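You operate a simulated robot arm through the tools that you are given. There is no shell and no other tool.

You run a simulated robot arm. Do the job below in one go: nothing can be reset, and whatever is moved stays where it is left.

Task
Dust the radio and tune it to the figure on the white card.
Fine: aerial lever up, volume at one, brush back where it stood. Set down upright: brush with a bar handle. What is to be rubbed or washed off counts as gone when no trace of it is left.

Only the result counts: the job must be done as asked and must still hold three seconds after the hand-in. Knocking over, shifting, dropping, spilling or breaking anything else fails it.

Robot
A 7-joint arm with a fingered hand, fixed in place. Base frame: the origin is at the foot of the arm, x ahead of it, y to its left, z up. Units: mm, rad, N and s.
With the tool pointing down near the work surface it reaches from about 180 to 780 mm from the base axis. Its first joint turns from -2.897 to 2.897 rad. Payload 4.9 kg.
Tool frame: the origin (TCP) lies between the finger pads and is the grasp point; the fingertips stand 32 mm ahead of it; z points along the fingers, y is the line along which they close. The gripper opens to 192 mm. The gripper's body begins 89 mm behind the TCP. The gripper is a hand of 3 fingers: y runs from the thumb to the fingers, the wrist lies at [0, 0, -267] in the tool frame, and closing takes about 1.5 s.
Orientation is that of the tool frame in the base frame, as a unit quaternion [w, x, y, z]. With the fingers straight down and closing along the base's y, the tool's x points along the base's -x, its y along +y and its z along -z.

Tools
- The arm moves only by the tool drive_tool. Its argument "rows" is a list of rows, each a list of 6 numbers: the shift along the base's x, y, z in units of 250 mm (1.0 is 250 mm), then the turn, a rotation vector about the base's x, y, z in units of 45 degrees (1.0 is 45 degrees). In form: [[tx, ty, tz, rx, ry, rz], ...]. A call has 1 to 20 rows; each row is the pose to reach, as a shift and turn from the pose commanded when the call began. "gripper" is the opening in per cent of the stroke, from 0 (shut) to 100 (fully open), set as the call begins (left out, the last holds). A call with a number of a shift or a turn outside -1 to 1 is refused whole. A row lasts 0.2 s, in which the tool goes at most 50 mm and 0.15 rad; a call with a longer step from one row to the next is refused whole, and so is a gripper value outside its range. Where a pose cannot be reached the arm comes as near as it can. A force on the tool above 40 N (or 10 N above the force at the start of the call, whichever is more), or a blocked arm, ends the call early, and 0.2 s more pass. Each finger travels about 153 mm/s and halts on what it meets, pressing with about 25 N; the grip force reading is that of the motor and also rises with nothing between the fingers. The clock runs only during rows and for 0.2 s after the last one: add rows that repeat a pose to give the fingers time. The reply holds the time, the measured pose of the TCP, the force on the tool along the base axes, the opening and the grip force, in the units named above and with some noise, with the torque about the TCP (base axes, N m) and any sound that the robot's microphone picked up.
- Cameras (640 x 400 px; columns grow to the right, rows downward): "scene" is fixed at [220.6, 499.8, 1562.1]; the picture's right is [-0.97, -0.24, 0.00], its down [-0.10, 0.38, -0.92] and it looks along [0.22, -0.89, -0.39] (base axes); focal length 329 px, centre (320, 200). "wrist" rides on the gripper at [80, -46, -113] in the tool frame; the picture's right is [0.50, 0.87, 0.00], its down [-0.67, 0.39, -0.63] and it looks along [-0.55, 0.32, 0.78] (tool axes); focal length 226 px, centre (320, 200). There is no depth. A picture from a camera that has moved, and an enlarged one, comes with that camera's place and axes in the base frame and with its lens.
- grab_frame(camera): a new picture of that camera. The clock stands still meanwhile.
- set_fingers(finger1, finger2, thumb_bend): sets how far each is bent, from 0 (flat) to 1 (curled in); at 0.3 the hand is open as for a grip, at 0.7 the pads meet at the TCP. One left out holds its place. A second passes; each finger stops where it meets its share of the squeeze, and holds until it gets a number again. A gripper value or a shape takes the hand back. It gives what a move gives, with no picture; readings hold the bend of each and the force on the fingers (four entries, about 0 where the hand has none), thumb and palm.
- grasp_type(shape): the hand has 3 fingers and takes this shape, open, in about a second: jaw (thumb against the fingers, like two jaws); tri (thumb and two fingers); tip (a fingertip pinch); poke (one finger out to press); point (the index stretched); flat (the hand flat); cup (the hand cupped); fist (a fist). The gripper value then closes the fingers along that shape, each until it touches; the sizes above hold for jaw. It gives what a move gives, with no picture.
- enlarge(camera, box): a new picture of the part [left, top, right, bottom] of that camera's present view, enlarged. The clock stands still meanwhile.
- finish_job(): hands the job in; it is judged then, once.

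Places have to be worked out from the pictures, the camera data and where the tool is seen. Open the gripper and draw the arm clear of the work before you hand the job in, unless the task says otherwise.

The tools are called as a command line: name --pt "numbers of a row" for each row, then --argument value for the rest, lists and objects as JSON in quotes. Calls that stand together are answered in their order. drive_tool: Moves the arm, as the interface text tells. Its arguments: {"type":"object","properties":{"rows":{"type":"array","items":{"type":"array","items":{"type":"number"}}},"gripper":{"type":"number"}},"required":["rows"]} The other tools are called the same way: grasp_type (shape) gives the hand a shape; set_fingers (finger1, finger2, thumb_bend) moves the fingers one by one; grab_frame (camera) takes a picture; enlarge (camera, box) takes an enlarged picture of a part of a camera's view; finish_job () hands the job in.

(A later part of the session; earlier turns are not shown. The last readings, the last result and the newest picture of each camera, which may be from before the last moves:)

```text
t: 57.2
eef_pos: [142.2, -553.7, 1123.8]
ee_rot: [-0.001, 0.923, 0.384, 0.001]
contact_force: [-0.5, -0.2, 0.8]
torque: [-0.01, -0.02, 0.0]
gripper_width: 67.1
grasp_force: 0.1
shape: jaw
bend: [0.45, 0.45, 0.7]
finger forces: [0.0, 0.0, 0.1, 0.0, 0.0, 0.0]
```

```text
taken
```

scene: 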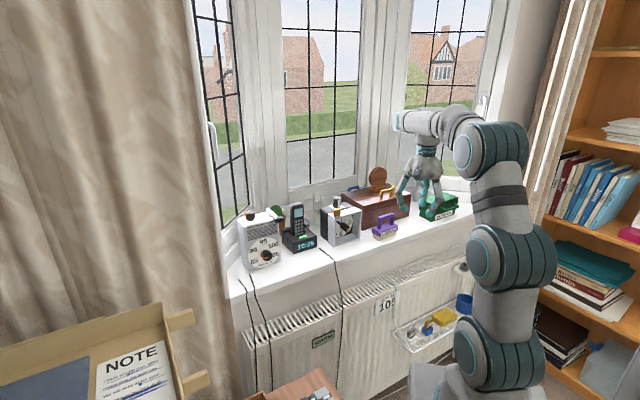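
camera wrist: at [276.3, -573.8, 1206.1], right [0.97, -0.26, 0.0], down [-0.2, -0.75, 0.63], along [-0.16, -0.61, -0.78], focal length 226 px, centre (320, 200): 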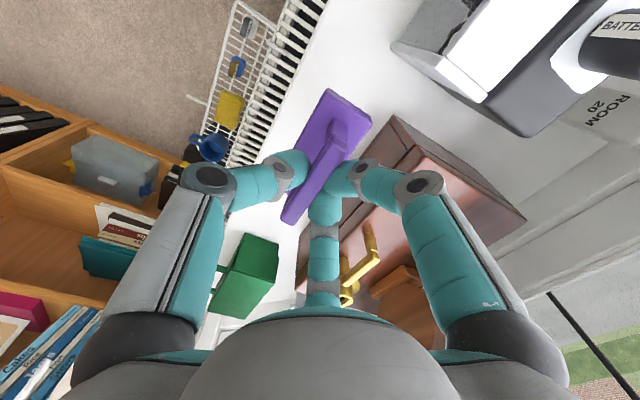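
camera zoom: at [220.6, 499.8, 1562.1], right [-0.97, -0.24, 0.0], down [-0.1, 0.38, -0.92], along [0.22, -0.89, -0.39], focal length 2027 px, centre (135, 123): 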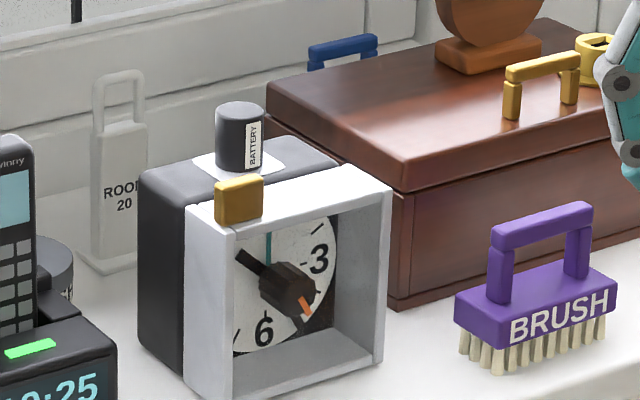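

The brush matches its original picture within a pixel or two. Next I go back to the radio with the hand open, to view the lever and the volume dial from above.

drive_tool --pt "0.11 0.11 0.05 0 0 0" --pt "0.22 0.22 0.1 0 0 0" --pt "0.33 0.33 0.16 0 0 0" --pt "0.44 0.44 0.22 0 0 0" --pt "0.55 0.55 0.26 0 0 0" --pt "0.66 0.66 0.264 0 0 0" --pt "0.76 0.76 0.264 0 0 0" --gripper 100

drive_tool --pt "0.16 0.016 0 0 0 0" --pt "0.33 0.032 0 0 0 0" --pt "0.5 0.048 0 0 0 0" --pt "0.66 0.064 0 0 0 0" --pt "0.83 0.08 0 0 0 0" --pt "0.99 0.098 0 0 0 0" --pt "0.99 0.098 0 0 0 0"

grab_frame --camera "wrist"

enlarge --camera "wrist" --box '[280, 80, 460, 230]'

```text
t: 58.8
eef_pos: [332.8, -368.6, 1188.3]
ee_rot: [-0.001, 0.923, 0.385, 0.0]
contact_force: [-0.1, 0.7, -0.5]
torque: [-0.01, 0.01, 0.03]
gripper_width: 192.1
grasp_force: 0.1
shape: jaw
bend: [0.3, 0.3, 0.3]
finger forces: [0.0, 0.0, 0.1, 0.0, 0.0, 0.0]
```

```text
t: 60.4
eef_pos: [583.7, -342.9, 1189.4]
ee_rot: [-0.001, 0.924, 0.384, 0.001]
contact_force: [-0.4, -0.1, 0.1]
torque: [-0.01, 0.02, 0.03]
gripper_width: 191.9
grasp_force: 0.0
shape: jaw
bend: [0.3, 0.3, 0.3]
finger forces: [0.0, 0.0, 0.0, 0.0, 0.0, 0.0]
```

```text
taken
camera wrist: at [609.0, -256.0, 1301.8], right [0.97, -0.26, 0.0], down [-0.2, -0.75, 0.63], along [-0.16, -0.61, -0.78], focal length 226 px, centre (320, 200)
```

wrist: 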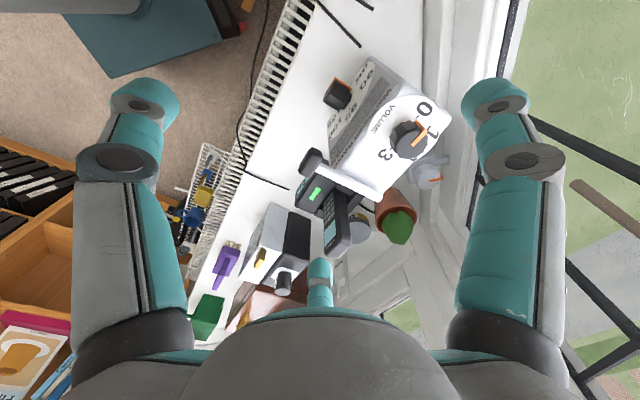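

```text
2.67 times, centred on (370, 155) of wrist
camera zoom: at [609.0, -256.0, 1301.8], right [0.97, -0.26, 0.0], down [-0.2, -0.75, 0.63], along [-0.16, -0.61, -0.78], focal length 603 px, centre (187, 320)
```

zoom: 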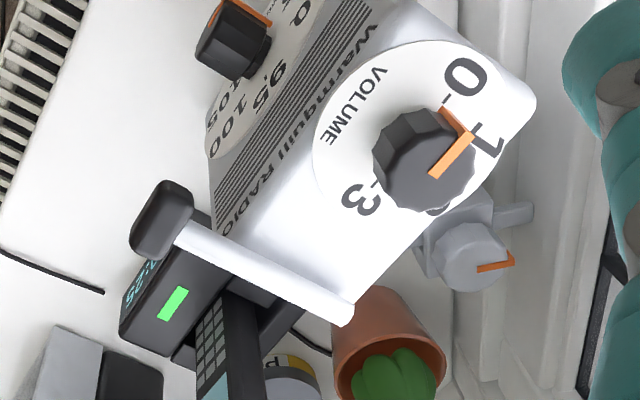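

This top view is excellent: labels 0, 1, (2), 3 lie around the knob and the orange pointer stands just past 0, so volume must be turned clockwise by roughly 55°. I zoom in for exact angles and the lever.

enlarge --camera "wrist" --box '[370, 90, 460, 170]'

enlarge --camera "wrist" --box '[290, 130, 400, 220]'

```text
5.00 times, centred on (415, 130) of wrist
camera zoom: at [609.0, -256.0, 1301.8], right [0.97, -0.26, 0.0], down [-0.2, -0.75, 0.63], along [-0.16, -0.61, -0.78], focal length 1130 px, centre (-155, 550)
```

zoom: 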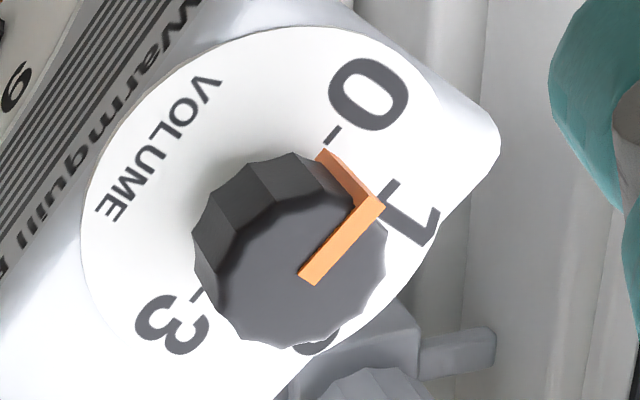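

```text
4.44 times, centred on (345, 175) of wrist
camera zoom: at [609.0, -256.0, 1301.8], right [0.97, -0.26, 0.0], down [-0.2, -0.75, 0.63], along [-0.16, -0.61, -0.78], focal length 1005 px, centre (209, 311)
```

zoom: 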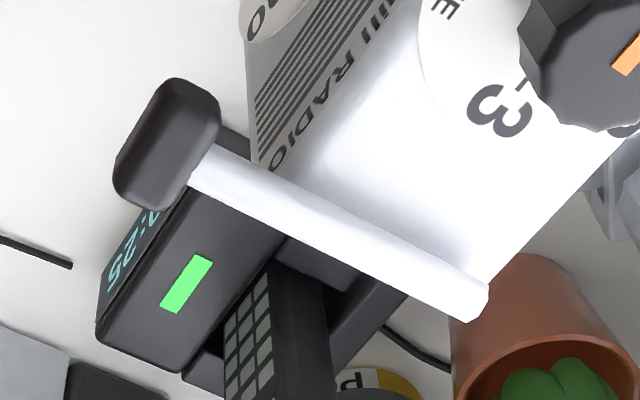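

Geometry from this view: volume dial centre u≈727, v≈212.7, labels at 60° spacing with the pointer exactly at 0, so 1 is 60° clockwise. The tuning pointer stands near 87 and must turn about 217° clockwise. I position the hand over the volume knob, tilted 15° outward and pre-turned +30°.

drive_tool --pt "0.07 -0.016 0.005 -0.06 -0.06 0" --pt "0.14 -0.033 0.005 -0.12 -0.12 0" --pt "0.21 -0.05 0.005 -0.18 -0.18 0" --pt "0.284 -0.065 0.005 -0.2357 -0.2357 0" --pt "0.284 -0.065 0.005 -0.2357 -0.2357 0" --pt "0.284 -0.065 0.005 -0.2357 -0.2357 0" --gripper 35

drive_tool --pt "0 0 0 0 0 0.167" --pt "0 0 0 0 0 0.333" --pt "0 0 0 0 0 0.5" --pt "0 0 0 0 0 0.667" --pt "0 0 0 0 0 0.667"

grab_frame --camera "wrist"

enlarge --camera "scene" --box '[190, 120, 330, 280]'

```text
t: 61.8
eef_pos: [653.2, -358.5, 1192.6]
ee_rot: [0.12, 0.915, 0.381, 0.051]
contact_force: [-0.3, 0.6, 0.2]
torque: [0.02, -0.02, 0.0]
gripper_width: 67.6
grasp_force: 0.1
shape: jaw
bend: [0.44, 0.44, 0.7]
finger forces: [0.0, 0.0, 0.1, 0.0, 0.1, 0.0]
```

```text
t: 63.0
eef_pos: [653.8, -357.5, 1190.3]
ee_rot: [0.101, 0.785, 0.606, 0.08]
contact_force: [1.1, 0.5, -0.5]
torque: [-0.01, 0.0, 0.0]
gripper_width: 67.5
grasp_force: 0.1
shape: jaw
bend: [0.44, 0.44, 0.7]
finger forces: [0.0, 0.1, 0.1, 0.0, 0.0, 0.0]
```

```text
taken
camera wrist: at [603.9, -263.0, 1287.3], right [0.94, 0.27, 0.22], down [0.03, -0.7, 0.71], along [0.35, -0.66, -0.67], focal length 226 px, centre (320, 200)
```

wrist: 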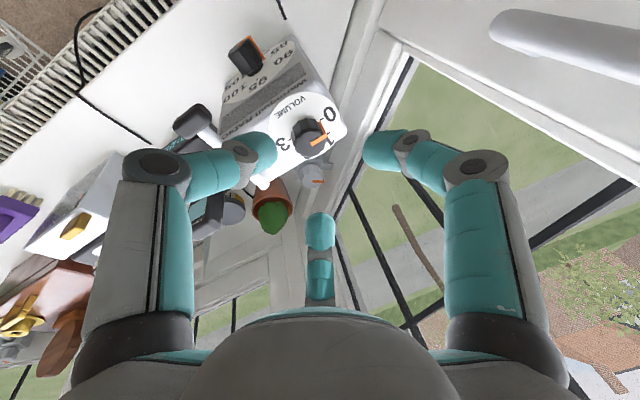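

```text
2.50 times, centred on (260, 200) of scene
camera zoom: at [220.6, 499.8, 1562.1], right [-0.97, -0.24, 0.0], down [-0.1, 0.38, -0.92], along [0.22, -0.89, -0.39], focal length 824 px, centre (470, 200)
```

zoom: 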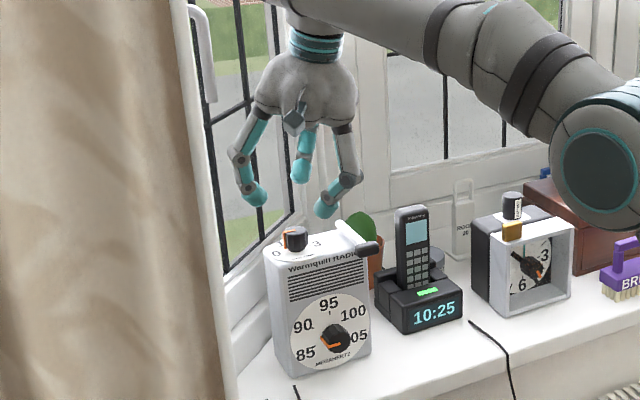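

The hand is about 2 mm from the planned spot above the volume knob. I zoom in to verify the knob's position relative to the tool axis before descending.

enlarge --camera "wrist" --box '[260, 90, 360, 190]'

```text
4.00 times, centred on (310, 140) of wrist
camera zoom: at [603.9, -263.0, 1287.3], right [0.94, 0.27, 0.22], down [0.03, -0.7, 0.71], along [0.35, -0.66, -0.67], focal length 904 px, centre (360, 440)
```

zoom: 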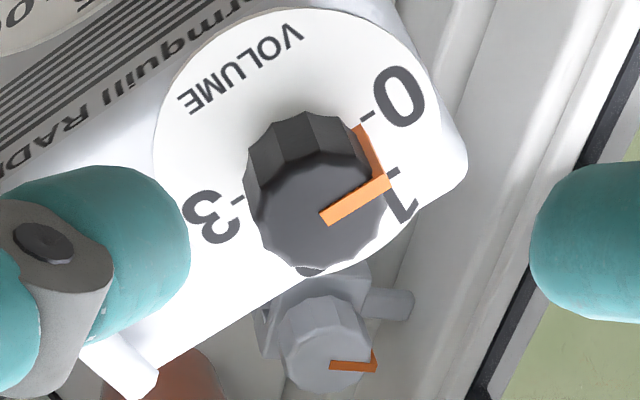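

Predicted and observed knob centre agree to a pixel. I descend to TCP z≈1136 around the knob.

drive_tool --pt "0.006 -0.008 -0.06 0 0 0" --pt "0.006 -0.008 -0.12 0 0 0" --pt "0.006 -0.008 -0.17 0 0 0" --pt "0.006 -0.008 -0.216 0 0 0" --pt "0.006 -0.008 -0.216 0 0 0"

grab_frame --camera "wrist"

enlarge --camera "scene" --box '[220, 160, 300, 250]'

```text
t: 64.2
eef_pos: [653.9, -358.4, 1134.7]
ee_rot: [0.103, 0.785, 0.605, 0.08]
contact_force: [0.3, 0.0, 0.0]
torque: [-0.01, 0.01, 0.02]
gripper_width: 67.6
grasp_force: 0.1
shape: jaw
bend: [0.44, 0.44, 0.7]
finger forces: [0.0, 0.1, 0.0, 0.0, 0.0, 0.1]
```

```text
taken
camera wrist: at [604.8, -264.2, 1231.5], right [0.94, 0.27, 0.22], down [0.03, -0.7, 0.71], along [0.35, -0.66, -0.67], focal length 226 px, centre (320, 200)
```

wrist: 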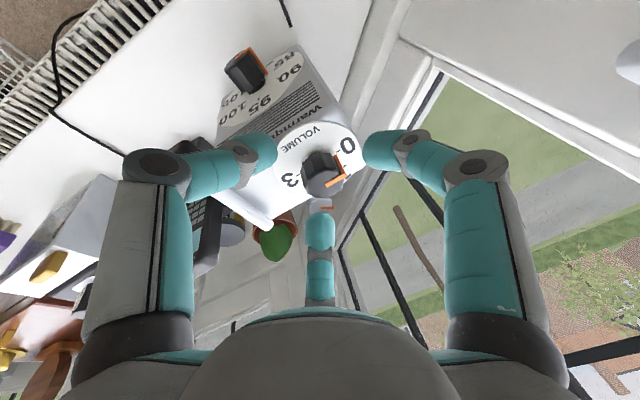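

```text
4.44 times, centred on (260, 205) of scene
camera zoom: at [220.6, 499.8, 1562.1], right [-0.97, -0.24, 0.0], down [-0.1, 0.38, -0.92], along [0.22, -0.89, -0.39], focal length 1464 px, centre (587, 178)
```

zoom: 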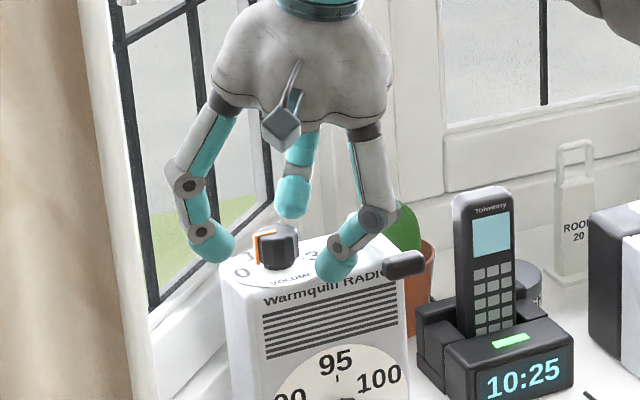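

The fingers surround the knob without contact. I close on it.

drive_tool --pt "0 0 0 0 0 0" --pt "0 0 0 0 0 0" --pt "0 0 0 0 0 0" --pt "0 0 0 0 0 0" --pt "0 0 0 0 0 0" --pt "0 0 0 0 0 0" --gripper 0

enlarge --camera "wrist" --box '[220, 90, 420, 250]'

enlarge --camera "scene" --box '[230, 180, 290, 240]'

```text
t: 65.6
eef_pos: [654.4, -360.1, 1134.7]
ee_rot: [0.102, 0.785, 0.605, 0.08]
contact_force: [-0.7, 1.2, -6.0]
torque: [0.02, 0.13, 0.0]
gripper_width: 22.7
grasp_force: 24.8
shape: jaw
bend: [0.76, 0.76, 0.7]
finger forces: [21.4, 21.7, 0.1, 0.1, 22.4, 0.0]
```

```text
2.50 times, centred on (320, 170) of wrist
camera zoom: at [604.9, -264.2, 1231.1], right [0.94, 0.27, 0.22], down [0.03, -0.7, 0.71], along [0.35, -0.66, -0.67], focal length 565 px, centre (320, 275)
```

zoom: 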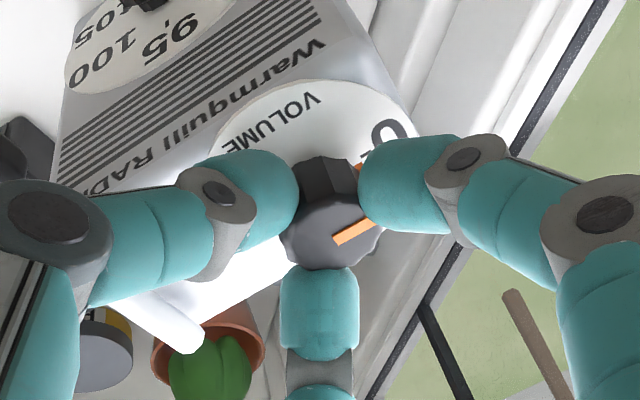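

```text
6.67 times, centred on (260, 210) of scene
camera zoom: at [220.6, 499.8, 1562.1], right [-0.97, -0.24, 0.0], down [-0.1, 0.38, -0.92], along [0.22, -0.89, -0.39], focal length 2196 px, centre (720, 133)
```

zoom: 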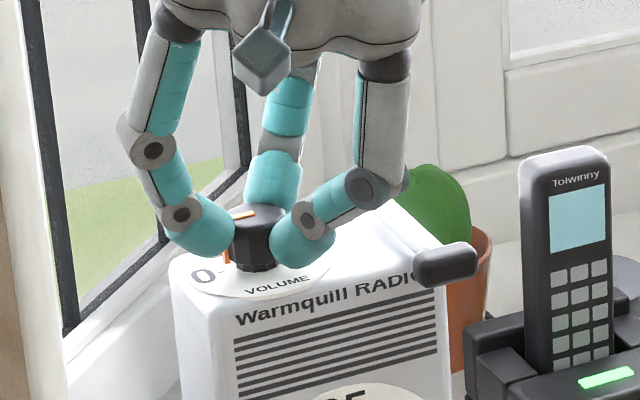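

A firm, even grip of about 21 N per digit. I turn clockwise 45° first, about the knob's vertical axis.

drive_tool --pt "0.002 0.0046 0 0 0 -0.1667" --pt "0.0045 0.0089 0 0 0 -0.3333" --pt "0.0075 0.0129 0 0 0 -0.5" --pt "0.0111 0.0164 0 0 0 -0.6667" --pt "0.015 0.0195 0 0 0 -0.8333" --pt "0.0194 0.022 0 0 0 -1.0" --pt "0.0194 0.022 0 0 0 -1.0"

enlarge --camera "scene" --box '[230, 180, 290, 240]'

enlarge --camera "wrist" --box '[220, 90, 420, 250]'

```text
t: 67.2
eef_pos: [659.1, -353.8, 1134.4]
ee_rot: [0.124, 0.958, 0.258, 0.034]
contact_force: [-3.0, 5.4, -11.4]
torque: [0.35, 0.2, 0.03]
gripper_width: 22.7
grasp_force: 24.9
shape: jaw
bend: [0.76, 0.76, 0.7]
finger forces: [20.5, 20.7, 0.1, 0.0, 27.3, 0.1]
```

```text
6.67 times, centred on (260, 210) of scene
camera zoom: at [220.6, 499.8, 1562.1], right [-0.97, -0.24, 0.0], down [-0.1, 0.38, -0.92], along [0.22, -0.89, -0.39], focal length 2196 px, centre (720, 133)
```

zoom: 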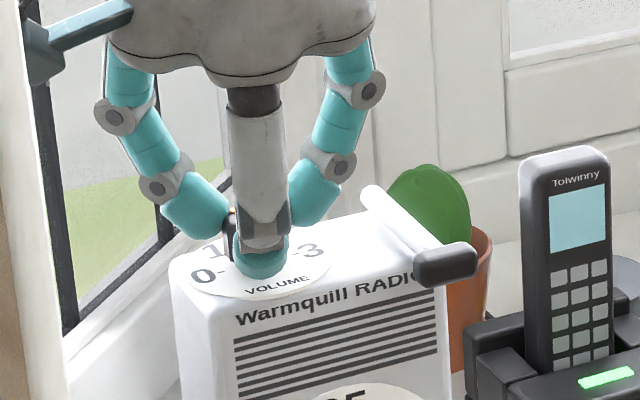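

```text
2.50 times, centred on (320, 170) of wrist
camera zoom: at [692.3, -251.2, 1231.7], right [0.85, -0.47, 0.22], down [-0.47, -0.52, 0.71], along [-0.22, -0.71, -0.67], focal length 565 px, centre (320, 275)
```

zoom: 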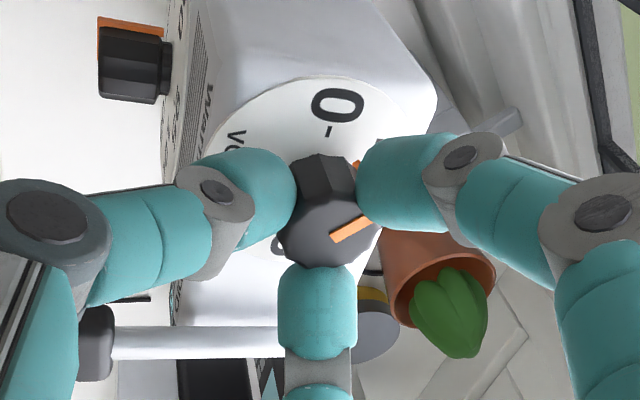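

The pointer kept its place in the hand view, so the knob turned with it by 45°. I turn the remaining 15°.

drive_tool --pt "0.0046 0.0019 0 0 0 -0.1667" --pt "0.0094 0.0032 0 0 0 -0.3333" --pt "0.0094 0.0032 0 0 0 -0.3333"

enlarge --camera "wrist" --box '[220, 90, 420, 250]'

```text
t: 67.6
eef_pos: [652.9, -355.0, 1137.4]
ee_rot: [0.125, 0.97, 0.206, 0.023]
contact_force: [-7.8, 16.0, -0.9]
torque: [-2.5, -1.59, 2.69]
gripper_width: 21.9
grasp_force: 24.8
shape: jaw
bend: [0.56, 0.78, 0.7]
finger forces: [29.3, 24.0, 0.1, 0.1, 16.2, 0.0]
stopped in row 2: the force on the tool passed its limit at 91 N (the readings are from after the stop); the commanded pose is now the measured one
```

```text
2.50 times, centred on (320, 170) of wrist
camera zoom: at [697.0, -257.0, 1234.3], right [0.8, -0.56, 0.21], down [-0.52, -0.47, 0.71], along [-0.3, -0.68, -0.67], focal length 565 px, centre (320, 275)
```

zoom: 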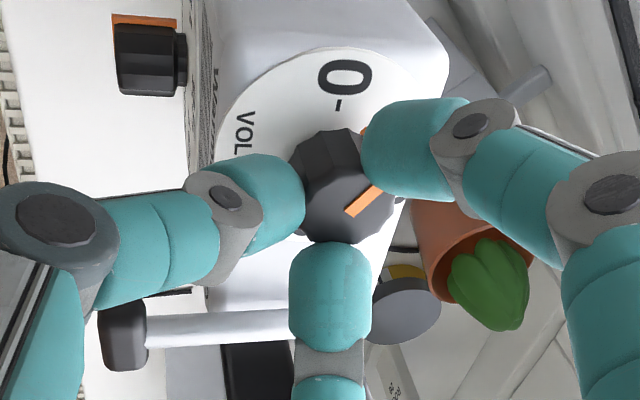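

The call stopped with a force spike: finger 1's knuckle must have met the left window frame as it swung towards it. I release only finger 2 and the thumb, keeping finger 1 where it is, and then rise.

set_fingers --finger2 0.5 --thumb_bend 0.5

enlarge --camera "wrist" --box '[200, 60, 440, 270]'

enlarge --camera "scene" --box '[200, 120, 300, 240]'

```text
t: 68.6
eef_pos: [653.0, -356.5, 1138.1]
ee_rot: [0.126, 0.969, 0.211, 0.025]
contact_force: [0.9, 10.1, 1.5]
torque: [-2.05, -2.16, 3.41]
gripper_width: 35.8
grasp_force: 22.4
shape: fingers
bend: [0.57, 0.52, 0.56]
finger forces: [24.3, 1.6, 0.1, 0.0, 18.0, 0.1]
stopped: the force on the tool passed its limit at 41 N (the readings are from after the stop); the commanded pose is now the measured one
```

```text
1.90 times, centred on (320, 165) of wrist
camera zoom: at [697.0, -257.4, 1235.0], right [0.8, -0.56, 0.22], down [-0.52, -0.47, 0.71], along [-0.29, -0.69, -0.67], focal length 431 px, centre (320, 267)
```

zoom: 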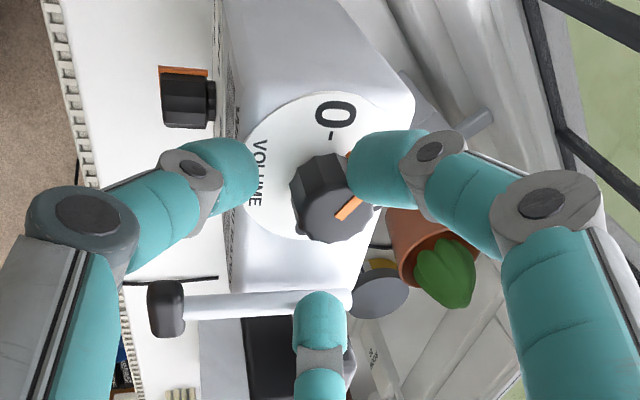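

```text
3.33 times, centred on (250, 180) of scene
camera zoom: at [220.6, 499.8, 1562.1], right [-0.97, -0.24, 0.0], down [-0.1, 0.38, -0.92], along [0.22, -0.89, -0.39], focal length 1098 px, centre (553, 267)
```

zoom: 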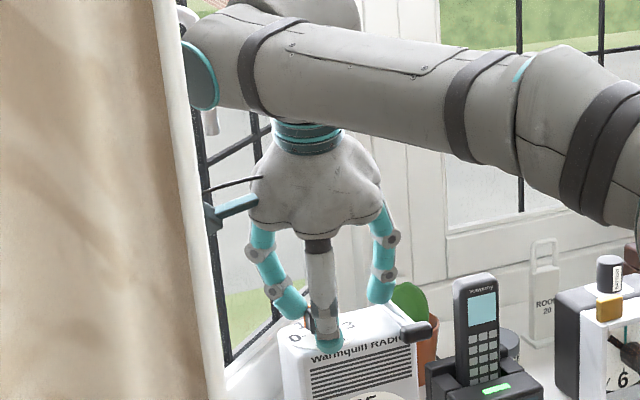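

The camera mount or wrist seems to be against the window frame at the left, and the thumb tip presses the radio top. I rise straight up slowly.

drive_tool --pt "0 0 0.02 0 0 0" --pt "0 0 0.05 0 0 0" --pt "0 0 0.1 0 0 0" --pt "0 0 0.15 0 0 0" --pt "0 0 0.2 0 0 0" --pt "0 0 0.2 0 0 0"

enlarge --camera "wrist" --box '[200, 60, 440, 270]'

grab_frame --camera "scene"

```text
t: 70.2
eef_pos: [628.5, -353.4, 1144.2]
ee_rot: [0.099, 0.973, 0.209, -0.02]
contact_force: [-0.4, -0.2, 0.1]
torque: [-0.01, 0.01, 0.03]
gripper_width: 46.5
grasp_force: 0.2
shape: fingers
bend: [0.82, 0.5, 0.5]
finger forces: [0.0, 0.0, 0.0, 0.0, 0.0, 0.0]
stopped in row 6: the arm was blocked; the commanded pose is now the measured one
```

```text
1.90 times, centred on (320, 165) of wrist
camera zoom: at [681.9, -258.0, 1238.9], right [0.81, -0.57, 0.12], down [-0.45, -0.49, 0.74], along [-0.37, -0.66, -0.66], focal length 431 px, centre (320, 267)
```

zoom: 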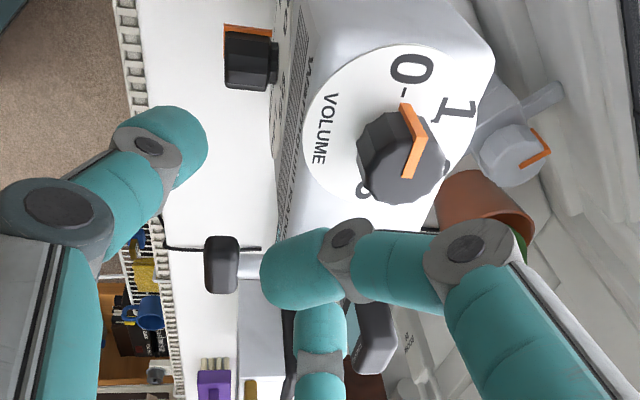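

```text
taken
```

scene: 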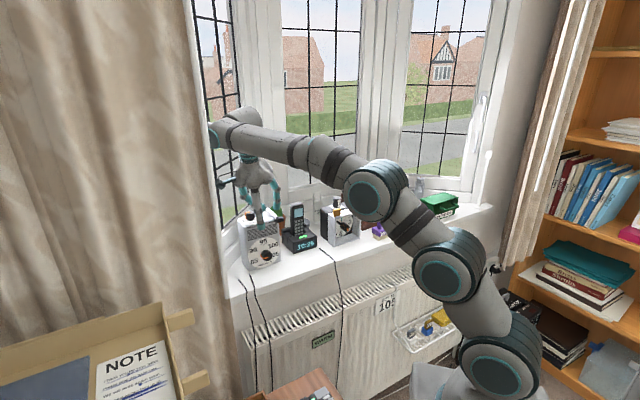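

The knob was dragged back to 0 and the arm reports being blocked, probably its wrist housing against the window handle. I look closely before moving.

enlarge --camera "scene" --box '[190, 80, 310, 230]'

grab_frame --camera "wrist"

```text
2.67 times, centred on (250, 155) of scene
camera zoom: at [220.6, 499.8, 1562.1], right [-0.97, -0.24, 0.0], down [-0.1, 0.38, -0.92], along [0.22, -0.89, -0.39], focal length 878 px, centre (507, 320)
```

zoom: 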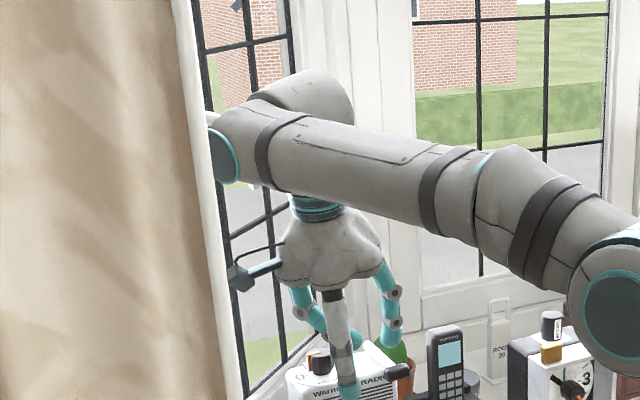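

```text
taken
camera wrist: at [681.9, -258.0, 1238.9], right [0.81, -0.57, 0.12], down [-0.45, -0.49, 0.74], along [-0.37, -0.66, -0.66], focal length 226 px, centre (320, 200)
```

wrist: 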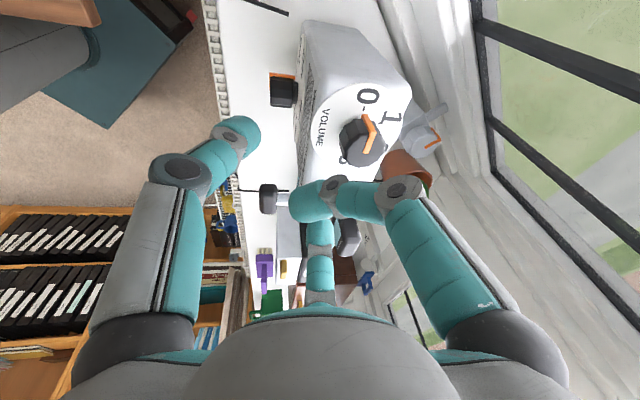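

The forearm's end housing sits against the window post. I try a small move up and back towards the robot to free it.

drive_tool --pt "-0.02 0.02 0.02 0 0 0.05" --pt "-0.04 0.04 0.04 0 0 0.1" --pt "-0.06 0.06 0.08 0 0 0.15" --pt "-0.06 0.06 0.08 0 0 0.15"

enlarge --camera "scene" --box '[190, 80, 310, 230]'

enlarge --camera "wrist" --box '[200, 60, 440, 270]'

```text
t: 71.2
eef_pos: [622.6, -340.5, 1158.2]
ee_rot: [0.098, 0.958, 0.268, -0.016]
contact_force: [-0.8, -0.6, 0.3]
torque: [-0.01, 0.02, 0.03]
gripper_width: 46.6
grasp_force: 0.0
shape: fingers
bend: [0.82, 0.5, 0.5]
finger forces: [0.0, 0.0, 0.0, 0.1, 0.0, 0.0]
```

```text
2.67 times, centred on (250, 155) of scene
camera zoom: at [220.6, 499.8, 1562.1], right [-0.97, -0.24, 0.0], down [-0.1, 0.38, -0.92], along [0.22, -0.89, -0.39], focal length 878 px, centre (507, 320)
```

zoom: 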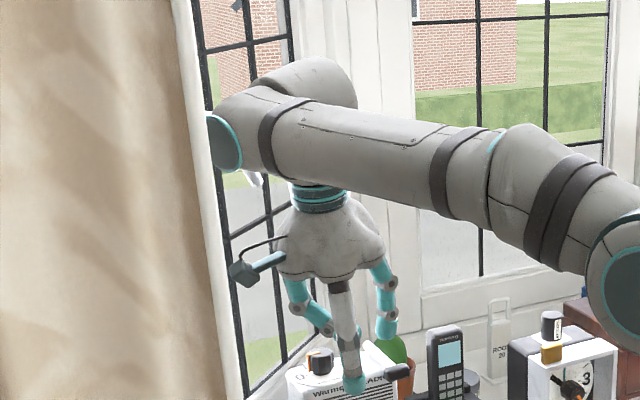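

```text
1.90 times, centred on (320, 165) of wrist
camera zoom: at [665.3, -239.1, 1252.9], right [0.88, -0.47, 0.11], down [-0.39, -0.54, 0.75], along [-0.29, -0.7, -0.66], focal length 431 px, centre (320, 267)
```

zoom: 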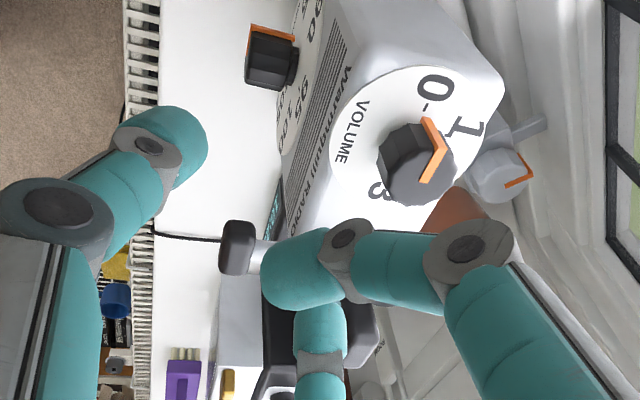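

It moves freely again. I clear the radio: up and back from the window, undo the tilt and return the fingers to the 35% jaw opening.

drive_tool --pt "-0.02 0.02 0.06 0.04 0.005 0" --pt "-0.08 0.08 0.12 0.08 0.009 0" --pt "-0.16 0.16 0.16 0.12 0.014 0" --pt "-0.24 0.24 0.16 0.17 0.019 0" --pt "-0.32 0.32 0.16 0.21 0.024 0" --pt "-0.4 0.4 0.16 0.251 0.028 0" --pt "-0.4 0.4 0.16 0.251 0.028 0" --gripper 35

grab_frame --camera "scene"

enlarge --camera "scene" --box '[225, 195, 325, 285]'

```text
t: 72.8
eef_pos: [519.5, -240.6, 1197.5]
ee_rot: [0.001, 0.963, 0.27, -0.001]
contact_force: [-0.4, 0.3, 0.1]
torque: [0.04, -0.01, -0.04]
gripper_width: 67.0
grasp_force: 0.0
shape: jaw
bend: [0.45, 0.44, 0.7]
finger forces: [0.0, 0.0, 0.0, 0.0, 0.0, 0.1]
```

```text
taken
```

scene: 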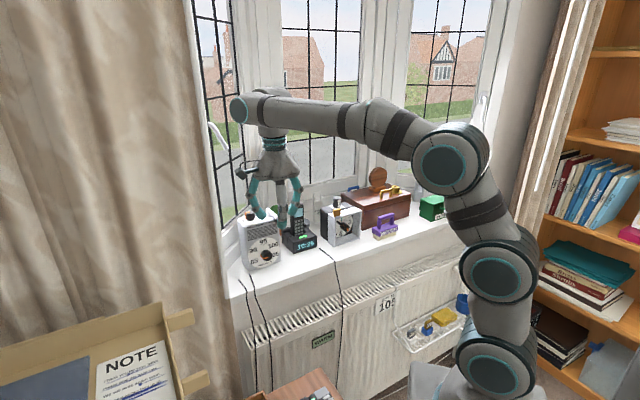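

```text
4.44 times, centred on (275, 240) of scene
camera zoom: at [220.6, 499.8, 1562.1], right [-0.97, -0.24, 0.0], down [-0.1, 0.38, -0.92], along [0.22, -0.89, -0.39], focal length 1464 px, centre (520, 22)
```

zoom: 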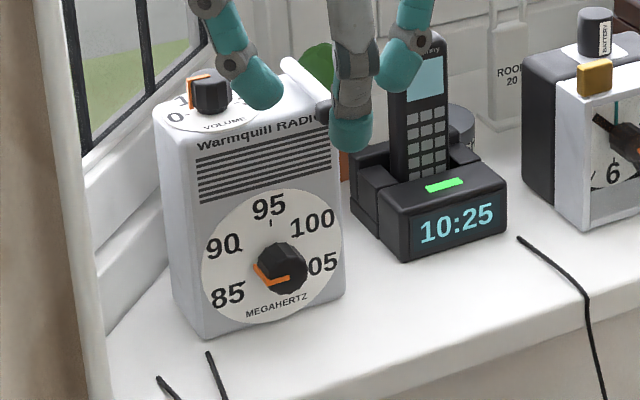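

The radio is unmoved. But the white handle on the left window looks different from before, so I zoom in on it.

enlarge --camera "scene" --box '[190, 90, 260, 200]'

enlarge --camera "scene" --box '[440, 70, 510, 180]'

```text
3.64 times, centred on (225, 145) of scene
camera zoom: at [220.6, 499.8, 1562.1], right [-0.97, -0.24, 0.0], down [-0.1, 0.38, -0.92], along [0.22, -0.89, -0.39], focal length 1198 px, centre (666, 400)
```

zoom: 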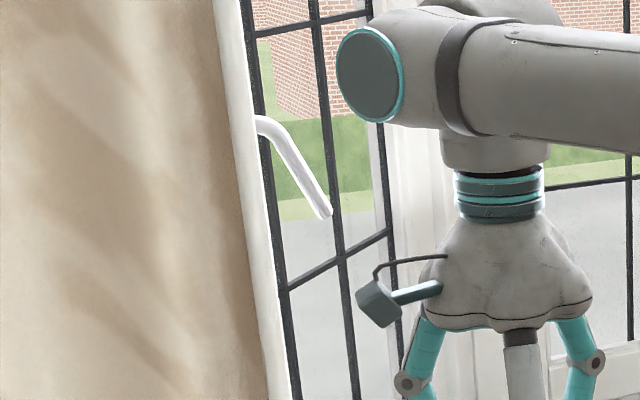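

```text
3.64 times, centred on (475, 125) of scene
camera zoom: at [220.6, 499.8, 1562.1], right [-0.97, -0.24, 0.0], down [-0.1, 0.38, -0.92], along [0.22, -0.89, -0.39], focal length 1198 px, centre (-244, 473)
```

zoom: 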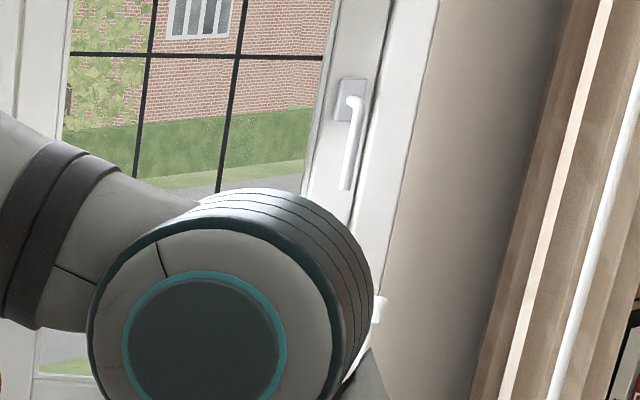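

The arm had nudged the left window's handle out of its hanging position; I will push it back later. The volume knob is back at 0. To keep the wrist away from the window I will regrasp with the hand turned about 85° more and tilted towards the window; first I turn in place.

drive_tool --pt "0 0 0 0 0 0.17" --pt "0 0 0 0 0 0.34" --pt "0 0 0 0 0 0.51" --pt "0 0 0 0 0 0.68" --pt "0 0 0 0 0 0.85" --pt "0 0 0 0 0 1.0"

drive_tool --pt "0 0 0 0 0 0.17" --pt "0 0 0 0 0 0.34" --pt "0 0 0 0 0 0.51" --pt "0 0 0 0 0 0.68" --pt "0 0 0 0 0 0.85" --pt "0 0 0 0 0 0.927" --pt "0 0 0 0 0 0.927"

grab_frame --camera "wrist"

grab_frame --camera "scene"

```text
t: 74.2
eef_pos: [521.9, -239.6, 1198.2]
ee_rot: [0.001, 0.787, 0.617, 0.0]
contact_force: [0.5, -0.4, 0.5]
torque: [0.0, -0.01, 0.01]
gripper_width: 67.0
grasp_force: 0.0
shape: jaw
bend: [0.45, 0.44, 0.7]
finger forces: [0.0, 0.0, 0.0, 0.0, 0.0, 0.1]
```

```text
t: 75.8
eef_pos: [522.6, -239.1, 1197.7]
ee_rot: [0.001, 0.515, 0.857, 0.0]
contact_force: [-0.6, 0.1, 0.7]
torque: [0.01, -0.02, 0.0]
gripper_width: 66.8
grasp_force: 0.0
shape: jaw
bend: [0.45, 0.44, 0.7]
finger forces: [0.1, 0.0, 0.0, 0.0, 0.0, 0.0]
```

```text
taken
camera wrist: at [444.6, -191.5, 1309.4], right [0.53, 0.85, 0.0], down [0.66, -0.41, 0.63], along [0.54, -0.34, -0.77], focal length 226 px, centre (320, 200)
```

wrist: 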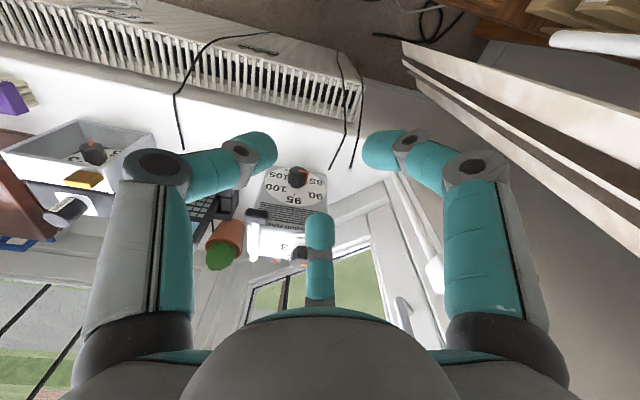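

```text
taken
```

scene: 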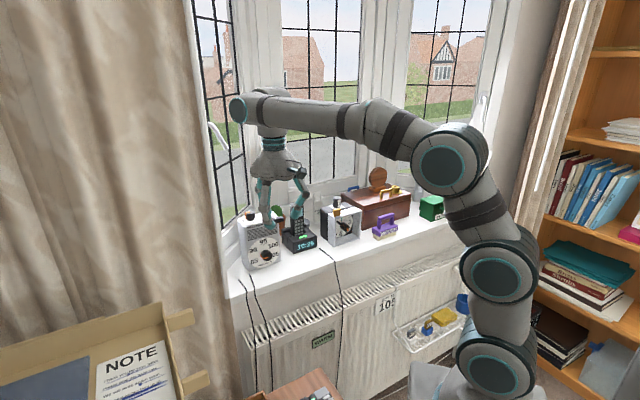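

The turn is exact (x at 118°). Now I tilt 20° towards the window and move above the volume knob.

drive_tool --pt "0.1 -0.1 0 0.037 -0.08 0" --pt "0.21 -0.208 0 0.075 -0.16 0" --pt "0.32 -0.316 -0.01 0.113 -0.24 0" --pt "0.43 -0.424 -0.03 0.15 -0.32 0" --pt "0.52 -0.514 -0.05 0.1878 -0.4028 0" --pt "0.52 -0.514 -0.05 0.1878 -0.4028 0"

grab_frame --camera "wrist"

enlarge --camera "scene" --box '[190, 80, 310, 230]'

```text
t: 77.2
eef_pos: [652.5, -368.9, 1186.0]
ee_rot: [0.098, 0.507, 0.844, 0.145]
contact_force: [0.0, -0.5, -0.5]
torque: [0.03, 0.0, 0.01]
gripper_width: 67.1
grasp_force: 0.1
shape: jaw
bend: [0.45, 0.44, 0.7]
finger forces: [0.0, 0.0, 0.1, 0.0, 0.0, 0.1]
```

```text
taken
camera wrist: at [542.5, -334.7, 1274.8], right [0.48, 0.83, 0.29], down [0.44, -0.51, 0.74], along [0.76, -0.23, -0.61], focal length 226 px, centre (320, 200)
```

wrist: 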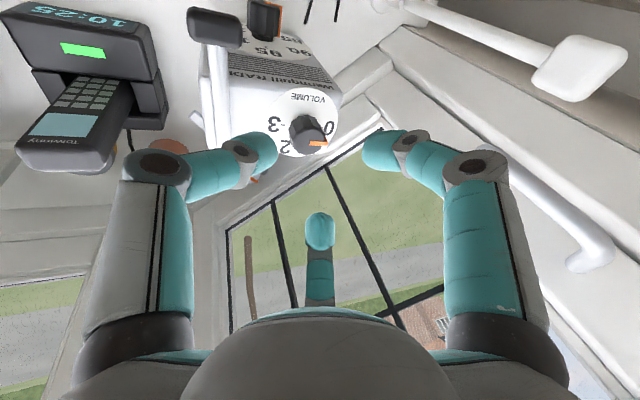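

```text
2.67 times, centred on (250, 155) of scene
camera zoom: at [220.6, 499.8, 1562.1], right [-0.97, -0.24, 0.0], down [-0.1, 0.38, -0.92], along [0.22, -0.89, -0.39], focal length 878 px, centre (507, 320)
```

zoom: 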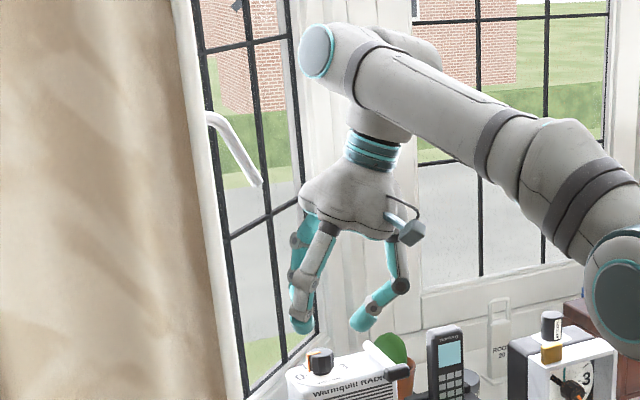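

The wrist is now well away from the window and the knob lines up. I descend to z≈1139 and close.

drive_tool --pt "0 0 -0.05 0 0 0" --pt "0 0 -0.1 0 0 0" --pt "0 0 -0.15 0 0 0" --pt "0 0 -0.187 0 0 0" --pt "0 0 -0.187 0 0 0"

grab_frame --camera "wrist"

enlarge --camera "scene" --box '[220, 160, 300, 250]'

```text
t: 78.4
eef_pos: [652.5, -368.0, 1138.9]
ee_rot: [0.098, 0.508, 0.844, 0.144]
contact_force: [0.4, 0.2, 0.4]
torque: [0.01, 0.0, 0.05]
gripper_width: 67.0
grasp_force: 0.0
shape: jaw
bend: [0.45, 0.44, 0.7]
finger forces: [0.1, 0.1, 0.1, 0.0, 0.0, 0.0]
```

```text
taken
camera wrist: at [542.7, -334.8, 1227.4], right [0.48, 0.83, 0.29], down [0.44, -0.51, 0.74], along [0.76, -0.23, -0.61], focal length 226 px, centre (320, 200)
```

wrist: 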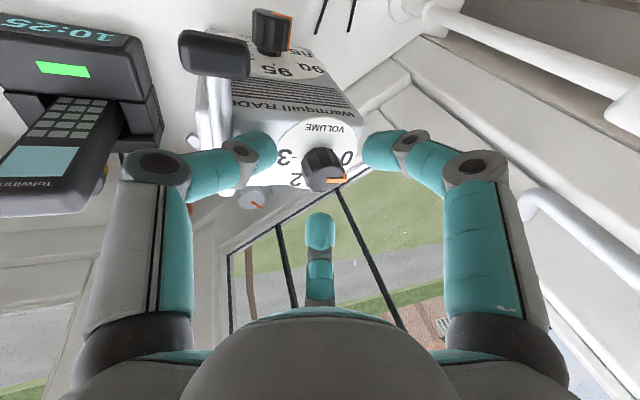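

```text
4.44 times, centred on (260, 205) of scene
camera zoom: at [220.6, 499.8, 1562.1], right [-0.97, -0.24, 0.0], down [-0.1, 0.38, -0.92], along [0.22, -0.89, -0.39], focal length 1464 px, centre (587, 178)
```

zoom: 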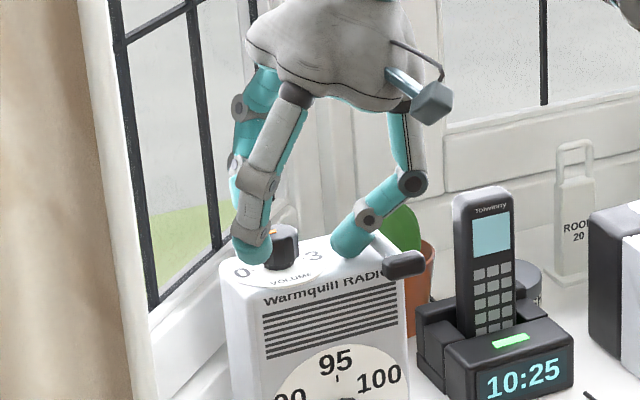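

Everything is in place around the knob without contact; I close the hand.

drive_tool --pt "0 0 0 0 0 0" --pt "0 0 0 0 0 0" --pt "0 0 0 0 0 0" --pt "0 0 0 0 0 0" --pt "0 0 0 0 0 0" --pt "0 0 0 0 0 0" --gripper 0

enlarge --camera "wrist" --box '[220, 90, 420, 250]'

enlarge --camera "scene" --box '[230, 180, 290, 240]'

```text
t: 79.8
eef_pos: [652.4, -368.2, 1140.9]
ee_rot: [0.1, 0.507, 0.844, 0.145]
contact_force: [-1.0, -0.5, 13.7]
torque: [0.24, -0.25, 0.0]
gripper_width: 20.3
grasp_force: 25.1
shape: jaw
bend: [0.77, 0.76, 0.7]
finger forces: [38.5, 28.5, 0.0, 0.0, 18.1, 0.0]
```

```text
2.50 times, centred on (320, 170) of wrist
camera zoom: at [542.5, -334.8, 1228.6], right [0.48, 0.83, 0.29], down [0.43, -0.51, 0.74], along [0.76, -0.23, -0.61], focal length 565 px, centre (320, 275)
```

zoom: 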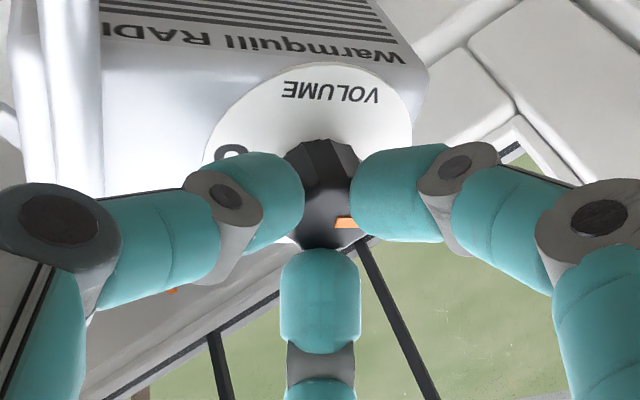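

```text
6.67 times, centred on (260, 210) of scene
camera zoom: at [220.6, 499.8, 1562.1], right [-0.97, -0.24, 0.0], down [-0.1, 0.38, -0.92], along [0.22, -0.89, -0.39], focal length 2196 px, centre (720, 133)
```

zoom: 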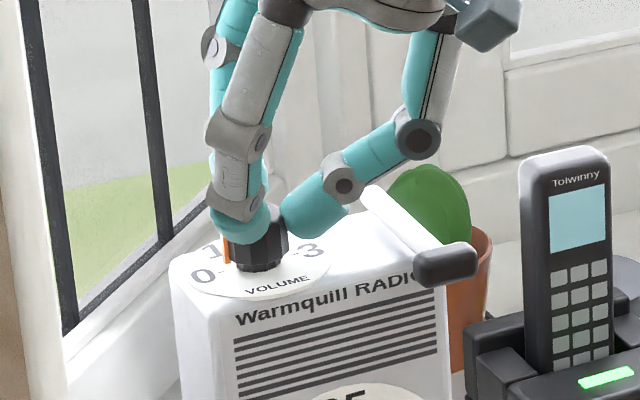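

The grip sits a little high on the knob (upward force of 14 N). I reopen, lower 5 mm and close again.

drive_tool --pt "0 0 0 0 0 0" --pt "0 0 0 0 0 0" --pt "0 0 0 0 0 0" --pt "0 0 -0.012 0 0 0" --pt "0 0 -0.024 0 0 0" --pt "0 0 -0.024 0 0 0" --gripper 30

drive_tool --pt "0 0 0 0 0 0" --pt "0 0 0 0 0 0" --pt "0 0 0 0 0 0" --pt "0 0 0 0 0 0" --pt "0 0 0 0 0 0" --pt "0 0 0 0 0 0" --gripper 0

enlarge --camera "wrist" --box '[220, 90, 420, 250]'

enlarge --camera "scene" --box '[230, 180, 290, 240]'

```text
t: 81.2
eef_pos: [652.2, -366.5, 1133.1]
ee_rot: [0.099, 0.507, 0.844, 0.144]
contact_force: [-2.2, -1.1, 8.4]
torque: [-0.15, 0.28, 0.04]
gripper_width: 57.9
grasp_force: 0.0
shape: jaw
bend: [0.79, 0.79, 0.69]
finger forces: [0.0, 0.1, 0.0, 0.0, 8.5, 0.1]
```

```text
t: 82.6
eef_pos: [652.2, -366.2, 1132.8]
ee_rot: [0.099, 0.508, 0.843, 0.145]
contact_force: [14.3, 9.0, 10.8]
torque: [0.25, -0.47, 0.03]
gripper_width: 29.2
grasp_force: 25.0
shape: jaw
bend: [0.74, 0.74, 0.65]
finger forces: [28.3, 26.4, 0.0, 0.0, 6.5, 0.0]
```

```text
2.50 times, centred on (320, 170) of wrist
camera zoom: at [543.0, -333.3, 1220.9], right [0.48, 0.83, 0.29], down [0.44, -0.51, 0.74], along [0.76, -0.23, -0.61], focal length 565 px, centre (320, 275)
```

zoom: 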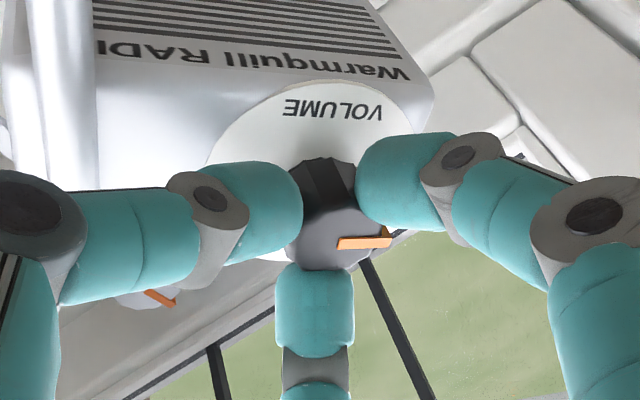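

```text
6.67 times, centred on (260, 210) of scene
camera zoom: at [220.6, 499.8, 1562.1], right [-0.97, -0.24, 0.0], down [-0.1, 0.38, -0.92], along [0.22, -0.89, -0.39], focal length 2196 px, centre (720, 133)
```

zoom: 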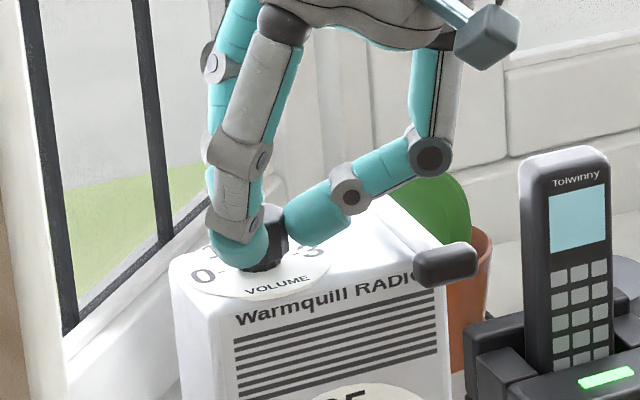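

Now slightly too low: the thumb rests on the radio top. I reopen, rise 3 mm and close again.

drive_tool --pt "0 0 0.004 0 0 0" --pt "0 0 0.008 0 0 0" --pt "0 0 0.012 0 0 0" --pt "0 0 0.012 0 0 0" --pt "0 0 0.012 0 0 0" --gripper 30

drive_tool --pt "0 0 0 0 0 0" --pt "0 0 0 0 0 0" --pt "0 0 0 0 0 0" --pt "0 0 0 0 0 0" --pt "0 0 0 0 0 0" --pt "0 0 0 0 0 0" --gripper 0

enlarge --camera "wrist" --box '[220, 90, 420, 250]'

```text
t: 83.8
eef_pos: [651.4, -367.6, 1135.2]
ee_rot: [0.098, 0.508, 0.844, 0.144]
contact_force: [-0.7, -0.7, 1.1]
torque: [-0.05, 0.02, 0.03]
gripper_width: 57.0
grasp_force: 0.1
shape: jaw
bend: [0.79, 0.79, 0.7]
finger forces: [0.0, 0.0, 0.0, 0.0, 1.4, 0.0]
```

```text
t: 85.2
eef_pos: [651.4, -367.7, 1136.2]
ee_rot: [0.1, 0.508, 0.843, 0.145]
contact_force: [15.0, 9.8, 10.5]
torque: [0.26, -0.54, -0.01]
gripper_width: 27.2
grasp_force: 25.1
shape: jaw
bend: [0.6, 0.6, 0.65]
finger forces: [29.2, 27.5, 0.0, 0.0, 6.6, 0.0]
```

```text
2.50 times, centred on (320, 170) of wrist
camera zoom: at [542.1, -334.1, 1223.6], right [0.48, 0.83, 0.29], down [0.44, -0.51, 0.74], along [0.76, -0.23, -0.61], focal length 565 px, centre (320, 275)
```

zoom: 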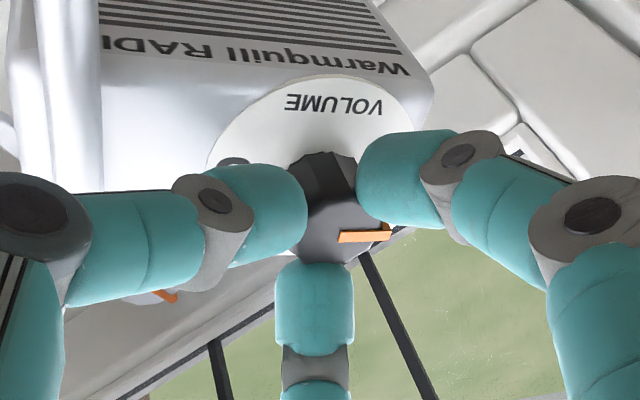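

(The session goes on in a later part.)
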